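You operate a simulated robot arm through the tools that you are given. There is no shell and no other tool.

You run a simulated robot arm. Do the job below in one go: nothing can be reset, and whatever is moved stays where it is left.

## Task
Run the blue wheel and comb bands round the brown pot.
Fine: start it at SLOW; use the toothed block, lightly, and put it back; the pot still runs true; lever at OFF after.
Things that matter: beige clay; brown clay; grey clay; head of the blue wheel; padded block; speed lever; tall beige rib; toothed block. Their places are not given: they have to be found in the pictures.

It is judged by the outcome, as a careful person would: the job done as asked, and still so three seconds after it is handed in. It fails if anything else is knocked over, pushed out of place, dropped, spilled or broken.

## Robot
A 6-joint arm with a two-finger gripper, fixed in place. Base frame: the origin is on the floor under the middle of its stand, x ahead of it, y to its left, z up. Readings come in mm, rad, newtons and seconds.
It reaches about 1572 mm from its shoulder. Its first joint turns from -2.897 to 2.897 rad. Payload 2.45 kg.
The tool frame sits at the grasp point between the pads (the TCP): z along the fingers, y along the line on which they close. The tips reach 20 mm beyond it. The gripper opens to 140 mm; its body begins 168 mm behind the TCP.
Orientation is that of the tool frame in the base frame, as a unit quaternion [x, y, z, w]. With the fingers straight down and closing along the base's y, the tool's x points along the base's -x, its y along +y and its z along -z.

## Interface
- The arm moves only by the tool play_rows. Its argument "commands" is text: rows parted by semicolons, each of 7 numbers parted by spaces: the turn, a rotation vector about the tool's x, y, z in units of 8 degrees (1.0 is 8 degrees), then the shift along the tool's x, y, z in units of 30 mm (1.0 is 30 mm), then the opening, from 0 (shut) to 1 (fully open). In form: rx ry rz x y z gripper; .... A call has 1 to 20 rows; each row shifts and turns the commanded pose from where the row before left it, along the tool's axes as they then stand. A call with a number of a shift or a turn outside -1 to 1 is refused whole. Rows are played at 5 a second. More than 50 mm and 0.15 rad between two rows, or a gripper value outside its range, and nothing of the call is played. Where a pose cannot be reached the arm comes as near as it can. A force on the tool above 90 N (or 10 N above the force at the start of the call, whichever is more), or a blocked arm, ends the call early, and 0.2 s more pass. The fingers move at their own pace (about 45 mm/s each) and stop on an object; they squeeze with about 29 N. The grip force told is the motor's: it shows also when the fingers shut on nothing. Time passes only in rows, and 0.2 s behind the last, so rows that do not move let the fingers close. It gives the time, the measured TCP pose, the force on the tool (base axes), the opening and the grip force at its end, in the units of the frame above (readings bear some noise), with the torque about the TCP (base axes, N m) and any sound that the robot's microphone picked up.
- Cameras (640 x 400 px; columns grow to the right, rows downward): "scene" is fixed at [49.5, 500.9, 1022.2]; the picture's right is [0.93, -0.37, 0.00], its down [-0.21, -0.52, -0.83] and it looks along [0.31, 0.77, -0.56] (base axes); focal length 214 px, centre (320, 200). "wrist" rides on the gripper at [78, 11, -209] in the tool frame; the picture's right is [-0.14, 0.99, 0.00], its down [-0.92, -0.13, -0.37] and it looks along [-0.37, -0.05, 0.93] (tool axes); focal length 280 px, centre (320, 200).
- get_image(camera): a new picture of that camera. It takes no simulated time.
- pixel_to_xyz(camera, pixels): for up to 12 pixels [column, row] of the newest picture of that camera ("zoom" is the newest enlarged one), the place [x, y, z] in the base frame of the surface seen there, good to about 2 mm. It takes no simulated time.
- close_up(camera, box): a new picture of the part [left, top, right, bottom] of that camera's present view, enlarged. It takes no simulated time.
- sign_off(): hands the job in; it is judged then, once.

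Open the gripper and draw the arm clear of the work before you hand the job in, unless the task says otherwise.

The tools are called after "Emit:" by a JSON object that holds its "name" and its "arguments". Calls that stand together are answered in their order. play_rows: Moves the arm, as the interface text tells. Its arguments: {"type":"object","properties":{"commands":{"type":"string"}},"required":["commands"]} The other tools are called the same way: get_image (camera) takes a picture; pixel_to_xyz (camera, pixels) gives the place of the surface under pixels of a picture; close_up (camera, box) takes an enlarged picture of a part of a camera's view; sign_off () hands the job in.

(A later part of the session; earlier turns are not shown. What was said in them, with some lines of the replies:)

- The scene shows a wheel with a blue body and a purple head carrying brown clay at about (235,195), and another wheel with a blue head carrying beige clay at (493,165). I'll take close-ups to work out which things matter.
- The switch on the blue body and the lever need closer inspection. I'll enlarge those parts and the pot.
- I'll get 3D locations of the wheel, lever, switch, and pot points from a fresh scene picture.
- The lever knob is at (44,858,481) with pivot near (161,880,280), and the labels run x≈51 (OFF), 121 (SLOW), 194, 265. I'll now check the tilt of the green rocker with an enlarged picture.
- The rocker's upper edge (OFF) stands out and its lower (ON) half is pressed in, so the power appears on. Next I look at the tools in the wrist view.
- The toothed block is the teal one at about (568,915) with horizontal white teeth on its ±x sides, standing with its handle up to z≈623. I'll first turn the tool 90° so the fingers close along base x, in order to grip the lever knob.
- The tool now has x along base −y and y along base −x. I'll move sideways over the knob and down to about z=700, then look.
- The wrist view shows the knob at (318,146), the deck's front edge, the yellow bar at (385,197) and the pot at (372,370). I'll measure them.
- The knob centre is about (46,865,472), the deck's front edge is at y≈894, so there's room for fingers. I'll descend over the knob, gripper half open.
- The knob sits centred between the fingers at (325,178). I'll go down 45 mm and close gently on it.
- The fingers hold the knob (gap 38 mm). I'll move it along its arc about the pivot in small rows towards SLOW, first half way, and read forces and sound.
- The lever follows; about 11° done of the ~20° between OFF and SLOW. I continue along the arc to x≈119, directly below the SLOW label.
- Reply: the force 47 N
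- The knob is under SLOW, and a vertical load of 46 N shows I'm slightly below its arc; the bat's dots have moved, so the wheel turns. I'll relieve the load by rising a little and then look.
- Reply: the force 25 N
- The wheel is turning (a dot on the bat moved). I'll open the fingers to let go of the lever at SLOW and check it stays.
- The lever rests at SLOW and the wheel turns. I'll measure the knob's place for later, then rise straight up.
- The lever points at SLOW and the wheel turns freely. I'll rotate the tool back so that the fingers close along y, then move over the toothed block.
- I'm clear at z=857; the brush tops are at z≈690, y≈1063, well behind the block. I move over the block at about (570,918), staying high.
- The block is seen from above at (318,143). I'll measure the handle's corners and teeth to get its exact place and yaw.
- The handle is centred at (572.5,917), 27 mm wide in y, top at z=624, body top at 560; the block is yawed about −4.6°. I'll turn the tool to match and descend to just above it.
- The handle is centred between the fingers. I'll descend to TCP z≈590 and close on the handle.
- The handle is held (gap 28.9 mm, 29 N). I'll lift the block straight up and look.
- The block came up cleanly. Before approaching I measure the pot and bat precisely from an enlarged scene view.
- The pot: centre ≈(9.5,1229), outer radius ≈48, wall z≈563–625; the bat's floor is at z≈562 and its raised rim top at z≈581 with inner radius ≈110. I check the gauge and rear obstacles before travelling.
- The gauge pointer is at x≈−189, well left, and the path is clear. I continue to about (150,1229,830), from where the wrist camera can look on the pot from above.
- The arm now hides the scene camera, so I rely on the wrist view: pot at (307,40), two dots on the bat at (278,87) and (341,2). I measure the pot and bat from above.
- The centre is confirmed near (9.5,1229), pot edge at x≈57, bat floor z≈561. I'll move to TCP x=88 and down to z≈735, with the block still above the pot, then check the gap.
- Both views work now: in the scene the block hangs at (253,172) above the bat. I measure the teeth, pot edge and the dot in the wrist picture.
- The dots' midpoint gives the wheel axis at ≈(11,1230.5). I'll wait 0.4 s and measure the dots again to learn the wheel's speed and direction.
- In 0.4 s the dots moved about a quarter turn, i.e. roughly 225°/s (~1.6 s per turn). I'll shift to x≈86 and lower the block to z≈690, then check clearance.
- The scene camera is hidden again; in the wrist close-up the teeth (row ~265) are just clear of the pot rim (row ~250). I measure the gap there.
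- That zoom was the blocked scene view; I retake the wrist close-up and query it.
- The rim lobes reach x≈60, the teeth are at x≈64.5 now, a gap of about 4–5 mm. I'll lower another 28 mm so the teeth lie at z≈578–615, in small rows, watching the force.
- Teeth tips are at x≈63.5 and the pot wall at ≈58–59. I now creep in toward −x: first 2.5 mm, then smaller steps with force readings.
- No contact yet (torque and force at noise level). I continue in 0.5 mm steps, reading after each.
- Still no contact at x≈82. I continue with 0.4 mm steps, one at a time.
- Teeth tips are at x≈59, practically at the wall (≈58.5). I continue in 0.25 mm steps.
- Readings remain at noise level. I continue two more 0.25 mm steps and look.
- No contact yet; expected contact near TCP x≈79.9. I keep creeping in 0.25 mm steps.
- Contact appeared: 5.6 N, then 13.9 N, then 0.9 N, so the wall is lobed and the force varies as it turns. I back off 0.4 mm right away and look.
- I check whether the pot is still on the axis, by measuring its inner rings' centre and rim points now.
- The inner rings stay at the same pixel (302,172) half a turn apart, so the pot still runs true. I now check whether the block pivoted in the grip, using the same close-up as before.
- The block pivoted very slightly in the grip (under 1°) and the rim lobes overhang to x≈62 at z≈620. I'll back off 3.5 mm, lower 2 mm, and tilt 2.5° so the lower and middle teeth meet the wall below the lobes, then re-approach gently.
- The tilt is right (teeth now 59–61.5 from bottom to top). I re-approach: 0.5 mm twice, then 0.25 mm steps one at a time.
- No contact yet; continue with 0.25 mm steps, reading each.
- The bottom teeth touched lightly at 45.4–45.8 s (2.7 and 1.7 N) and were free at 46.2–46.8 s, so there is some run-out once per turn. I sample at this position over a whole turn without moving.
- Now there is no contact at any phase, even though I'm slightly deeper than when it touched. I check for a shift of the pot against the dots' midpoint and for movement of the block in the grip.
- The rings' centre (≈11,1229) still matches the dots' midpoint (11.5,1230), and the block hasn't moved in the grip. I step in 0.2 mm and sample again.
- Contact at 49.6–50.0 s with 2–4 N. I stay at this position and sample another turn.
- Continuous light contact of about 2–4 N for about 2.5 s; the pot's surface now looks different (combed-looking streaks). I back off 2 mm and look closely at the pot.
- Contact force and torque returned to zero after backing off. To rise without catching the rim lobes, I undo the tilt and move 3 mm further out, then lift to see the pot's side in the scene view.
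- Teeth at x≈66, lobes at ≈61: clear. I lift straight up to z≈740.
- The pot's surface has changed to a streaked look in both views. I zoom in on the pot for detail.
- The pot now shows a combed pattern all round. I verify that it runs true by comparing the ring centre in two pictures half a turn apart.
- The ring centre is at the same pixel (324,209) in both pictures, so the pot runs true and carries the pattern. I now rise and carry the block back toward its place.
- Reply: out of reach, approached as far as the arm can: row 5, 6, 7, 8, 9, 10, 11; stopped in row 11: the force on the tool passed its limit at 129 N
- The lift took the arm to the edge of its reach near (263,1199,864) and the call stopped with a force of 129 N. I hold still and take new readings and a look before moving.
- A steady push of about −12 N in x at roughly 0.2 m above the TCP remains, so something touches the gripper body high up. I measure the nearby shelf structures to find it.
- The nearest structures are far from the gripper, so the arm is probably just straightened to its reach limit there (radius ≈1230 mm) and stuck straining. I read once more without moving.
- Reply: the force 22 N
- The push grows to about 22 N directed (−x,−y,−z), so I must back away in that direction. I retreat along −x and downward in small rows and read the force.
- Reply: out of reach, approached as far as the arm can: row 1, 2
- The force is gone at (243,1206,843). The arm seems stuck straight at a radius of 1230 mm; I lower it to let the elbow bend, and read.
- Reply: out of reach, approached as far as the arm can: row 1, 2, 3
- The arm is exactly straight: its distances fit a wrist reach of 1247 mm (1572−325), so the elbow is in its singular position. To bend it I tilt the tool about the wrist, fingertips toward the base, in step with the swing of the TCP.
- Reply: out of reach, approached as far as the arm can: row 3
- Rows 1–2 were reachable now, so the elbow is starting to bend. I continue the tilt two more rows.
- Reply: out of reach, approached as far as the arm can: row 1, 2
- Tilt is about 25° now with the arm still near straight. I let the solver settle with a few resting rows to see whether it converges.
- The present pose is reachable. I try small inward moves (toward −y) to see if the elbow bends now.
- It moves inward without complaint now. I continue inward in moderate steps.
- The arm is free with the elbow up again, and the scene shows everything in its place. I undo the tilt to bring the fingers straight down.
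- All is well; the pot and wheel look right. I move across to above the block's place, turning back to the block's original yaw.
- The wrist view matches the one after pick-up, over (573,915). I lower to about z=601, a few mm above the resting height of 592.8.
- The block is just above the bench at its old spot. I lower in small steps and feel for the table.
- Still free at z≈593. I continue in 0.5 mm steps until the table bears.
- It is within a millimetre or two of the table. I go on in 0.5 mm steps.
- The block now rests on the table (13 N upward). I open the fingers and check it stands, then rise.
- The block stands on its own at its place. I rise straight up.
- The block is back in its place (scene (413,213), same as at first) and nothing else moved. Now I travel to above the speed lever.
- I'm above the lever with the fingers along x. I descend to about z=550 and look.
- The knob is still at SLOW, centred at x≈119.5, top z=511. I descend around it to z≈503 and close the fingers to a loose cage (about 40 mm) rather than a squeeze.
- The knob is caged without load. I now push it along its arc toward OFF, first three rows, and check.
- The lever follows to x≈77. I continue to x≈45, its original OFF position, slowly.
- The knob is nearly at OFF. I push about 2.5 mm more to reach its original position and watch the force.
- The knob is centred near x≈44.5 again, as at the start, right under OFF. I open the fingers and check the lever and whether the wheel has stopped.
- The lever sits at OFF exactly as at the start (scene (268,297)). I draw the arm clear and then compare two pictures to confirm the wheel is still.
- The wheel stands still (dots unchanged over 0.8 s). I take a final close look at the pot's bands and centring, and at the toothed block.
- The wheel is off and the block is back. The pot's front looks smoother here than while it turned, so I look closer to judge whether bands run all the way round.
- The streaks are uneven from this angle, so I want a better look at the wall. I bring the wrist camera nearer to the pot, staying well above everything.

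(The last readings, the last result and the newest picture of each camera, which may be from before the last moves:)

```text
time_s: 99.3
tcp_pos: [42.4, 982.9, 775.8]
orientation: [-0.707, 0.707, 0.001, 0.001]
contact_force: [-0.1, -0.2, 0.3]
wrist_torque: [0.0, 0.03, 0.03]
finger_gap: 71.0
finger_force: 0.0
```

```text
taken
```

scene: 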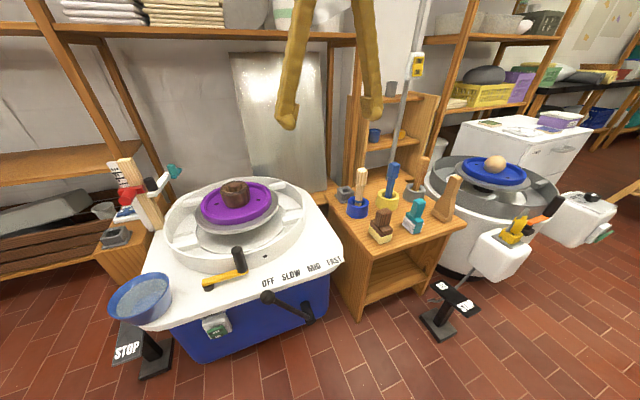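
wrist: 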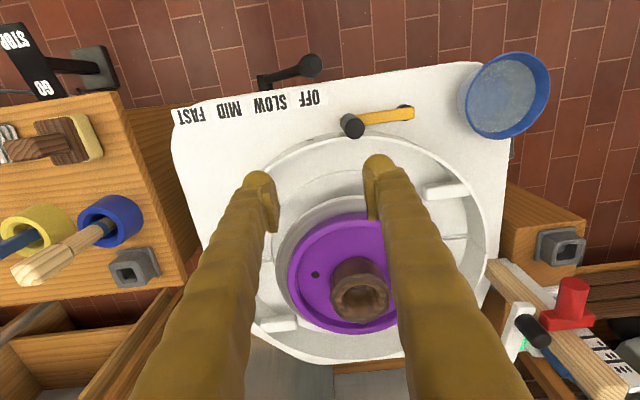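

Emit:
{"name": "close_up", "arguments": {"camera": "wrist", "box": [310, 240, 410, 330]}}

Emit:
{"name": "close_up", "arguments": {"camera": "scene", "box": [205, 170, 275, 220]}}

```text
4.44 times, centred on (360, 285) of wrist
```

zoom: 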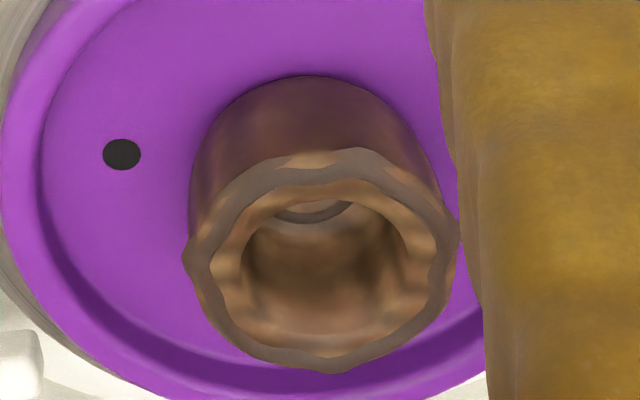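

```text
8.00 times, centred on (240, 195) of scene
```

zoom: 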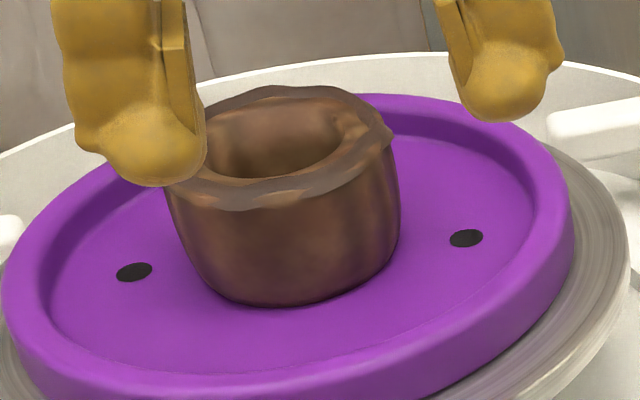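

The streaking is vertical and appeared between 48.4 s and 52.4 s, i.e. the pot's surface was really changed by the comb. I look at the wall outline at the highest magnification for grooves.

Emit:
{"name": "close_up", "arguments": {"camera": "scene", "box": [238, 188, 254, 208]}}

Emit:
{"name": "close_up", "arguments": {"camera": "wrist", "box": [345, 250, 385, 280]}}

```text
16.00 times, centred on (246, 198) of scene
```

zoom: 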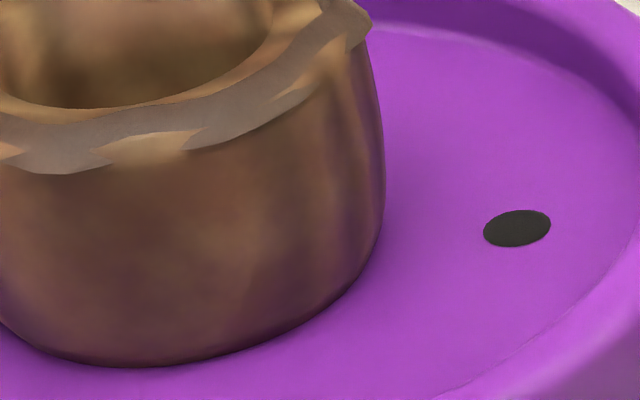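

```text
13.33 times, centred on (365, 265) of wrist
```

zoom: 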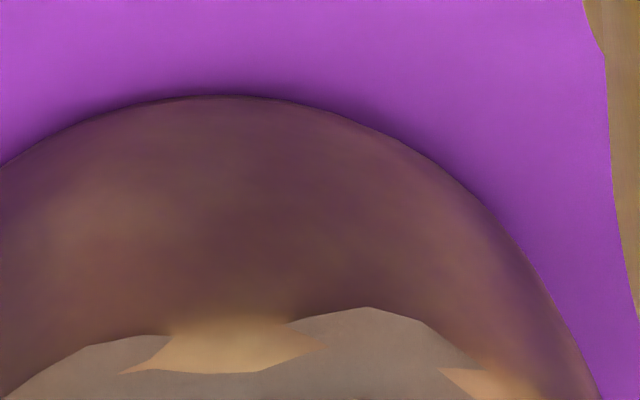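

The wall is smooth in outline but its surface changed all round during the light, continuous contact of about 1.8 turns; the pot runs true, the block is back and the lever is at OFF. I draw the arm clear with the gripper open.

Emit:
{"name": "play_rows", "arguments": {"commands": "0 0 0 0.3 0 -1 0.6;0 0 0 0.3 0 -1 0.8;0 0 0 0.3 -0.6 -1 1;0 0 0 0.3 -1 -1 1;0 0 0 0.3 -1 -1 1;0 0 0 0.3 -1 -0.8 1;0 0 0 0.2 -1 0 1;0 0 0 0 -1 0 1;0 0 0 0 0 0 1;0 0 0 0 0 0 1"}}

Emit:
{"name": "get_image", "arguments": {"camera": "scene"}}

Emit:
{"name": "get_image", "arguments": {"camera": "wrist"}}

```text
time_s: 101.5
tcp_pos: [211.1, 921.4, 948.8]
orientation: [-0.707, 0.707, -0.001, -0.001]
contact_force: [0.2, 0.6, 0.4]
wrist_torque: [-0.01, 0.0, -0.02]
finger_gap: 140.1
finger_force: 0.1
```

```text
taken
```

scene: 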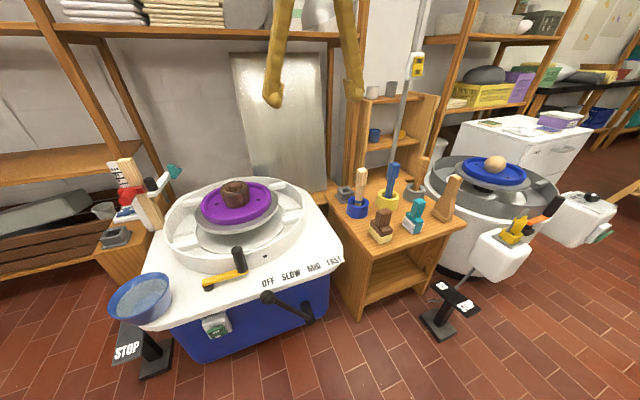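

```text
taken
```

wrist: 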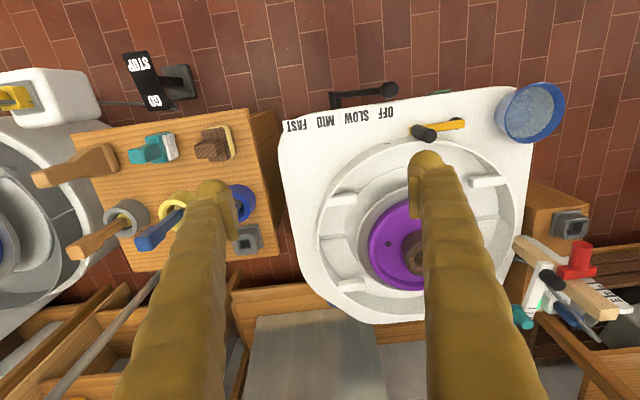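

The arm is clear with the gripper open. The lever is at OFF (scene (268,297)), the wheel is still, the toothed block is back at (413,213), and everything else is where it was, so I hand the job in.

Emit:
{"name": "sign_off", "arguments": {}}

```text
The job is handed in.
```

I ran the blue wheel at SLOW, combed the brown pot with the toothed block, put the block back and set the lever to OFF. I can't confirm from the pictures that there are actual bands. The pot's surface changed all round during combing, but it shows as vertical streaks, and I saw no grooves in its outline.

- **Combing:** the teeth stayed on the pot for nearly two turns, mostly at 2 to 4 N. On first touch the force briefly reached about 14 N, which was not light, so I backed off and started again more gently.
- **Pot:** it still runs true. Its centre stayed at the same spot in pictures taken half a turn apart.
- **Toothed block:** it stands within about 2 mm of where it was.
- **Lever and wheel:** the lever is back at its starting OFF position and the wheel has stopped.
- **Arm trouble:** while I carried the block back, the arm hit the limit of its reach and stopped with a 129 N force reading. I didn't find what caused it. Pictures afterwards show nothing out of place.

The arm is clear of the work with the gripper open.
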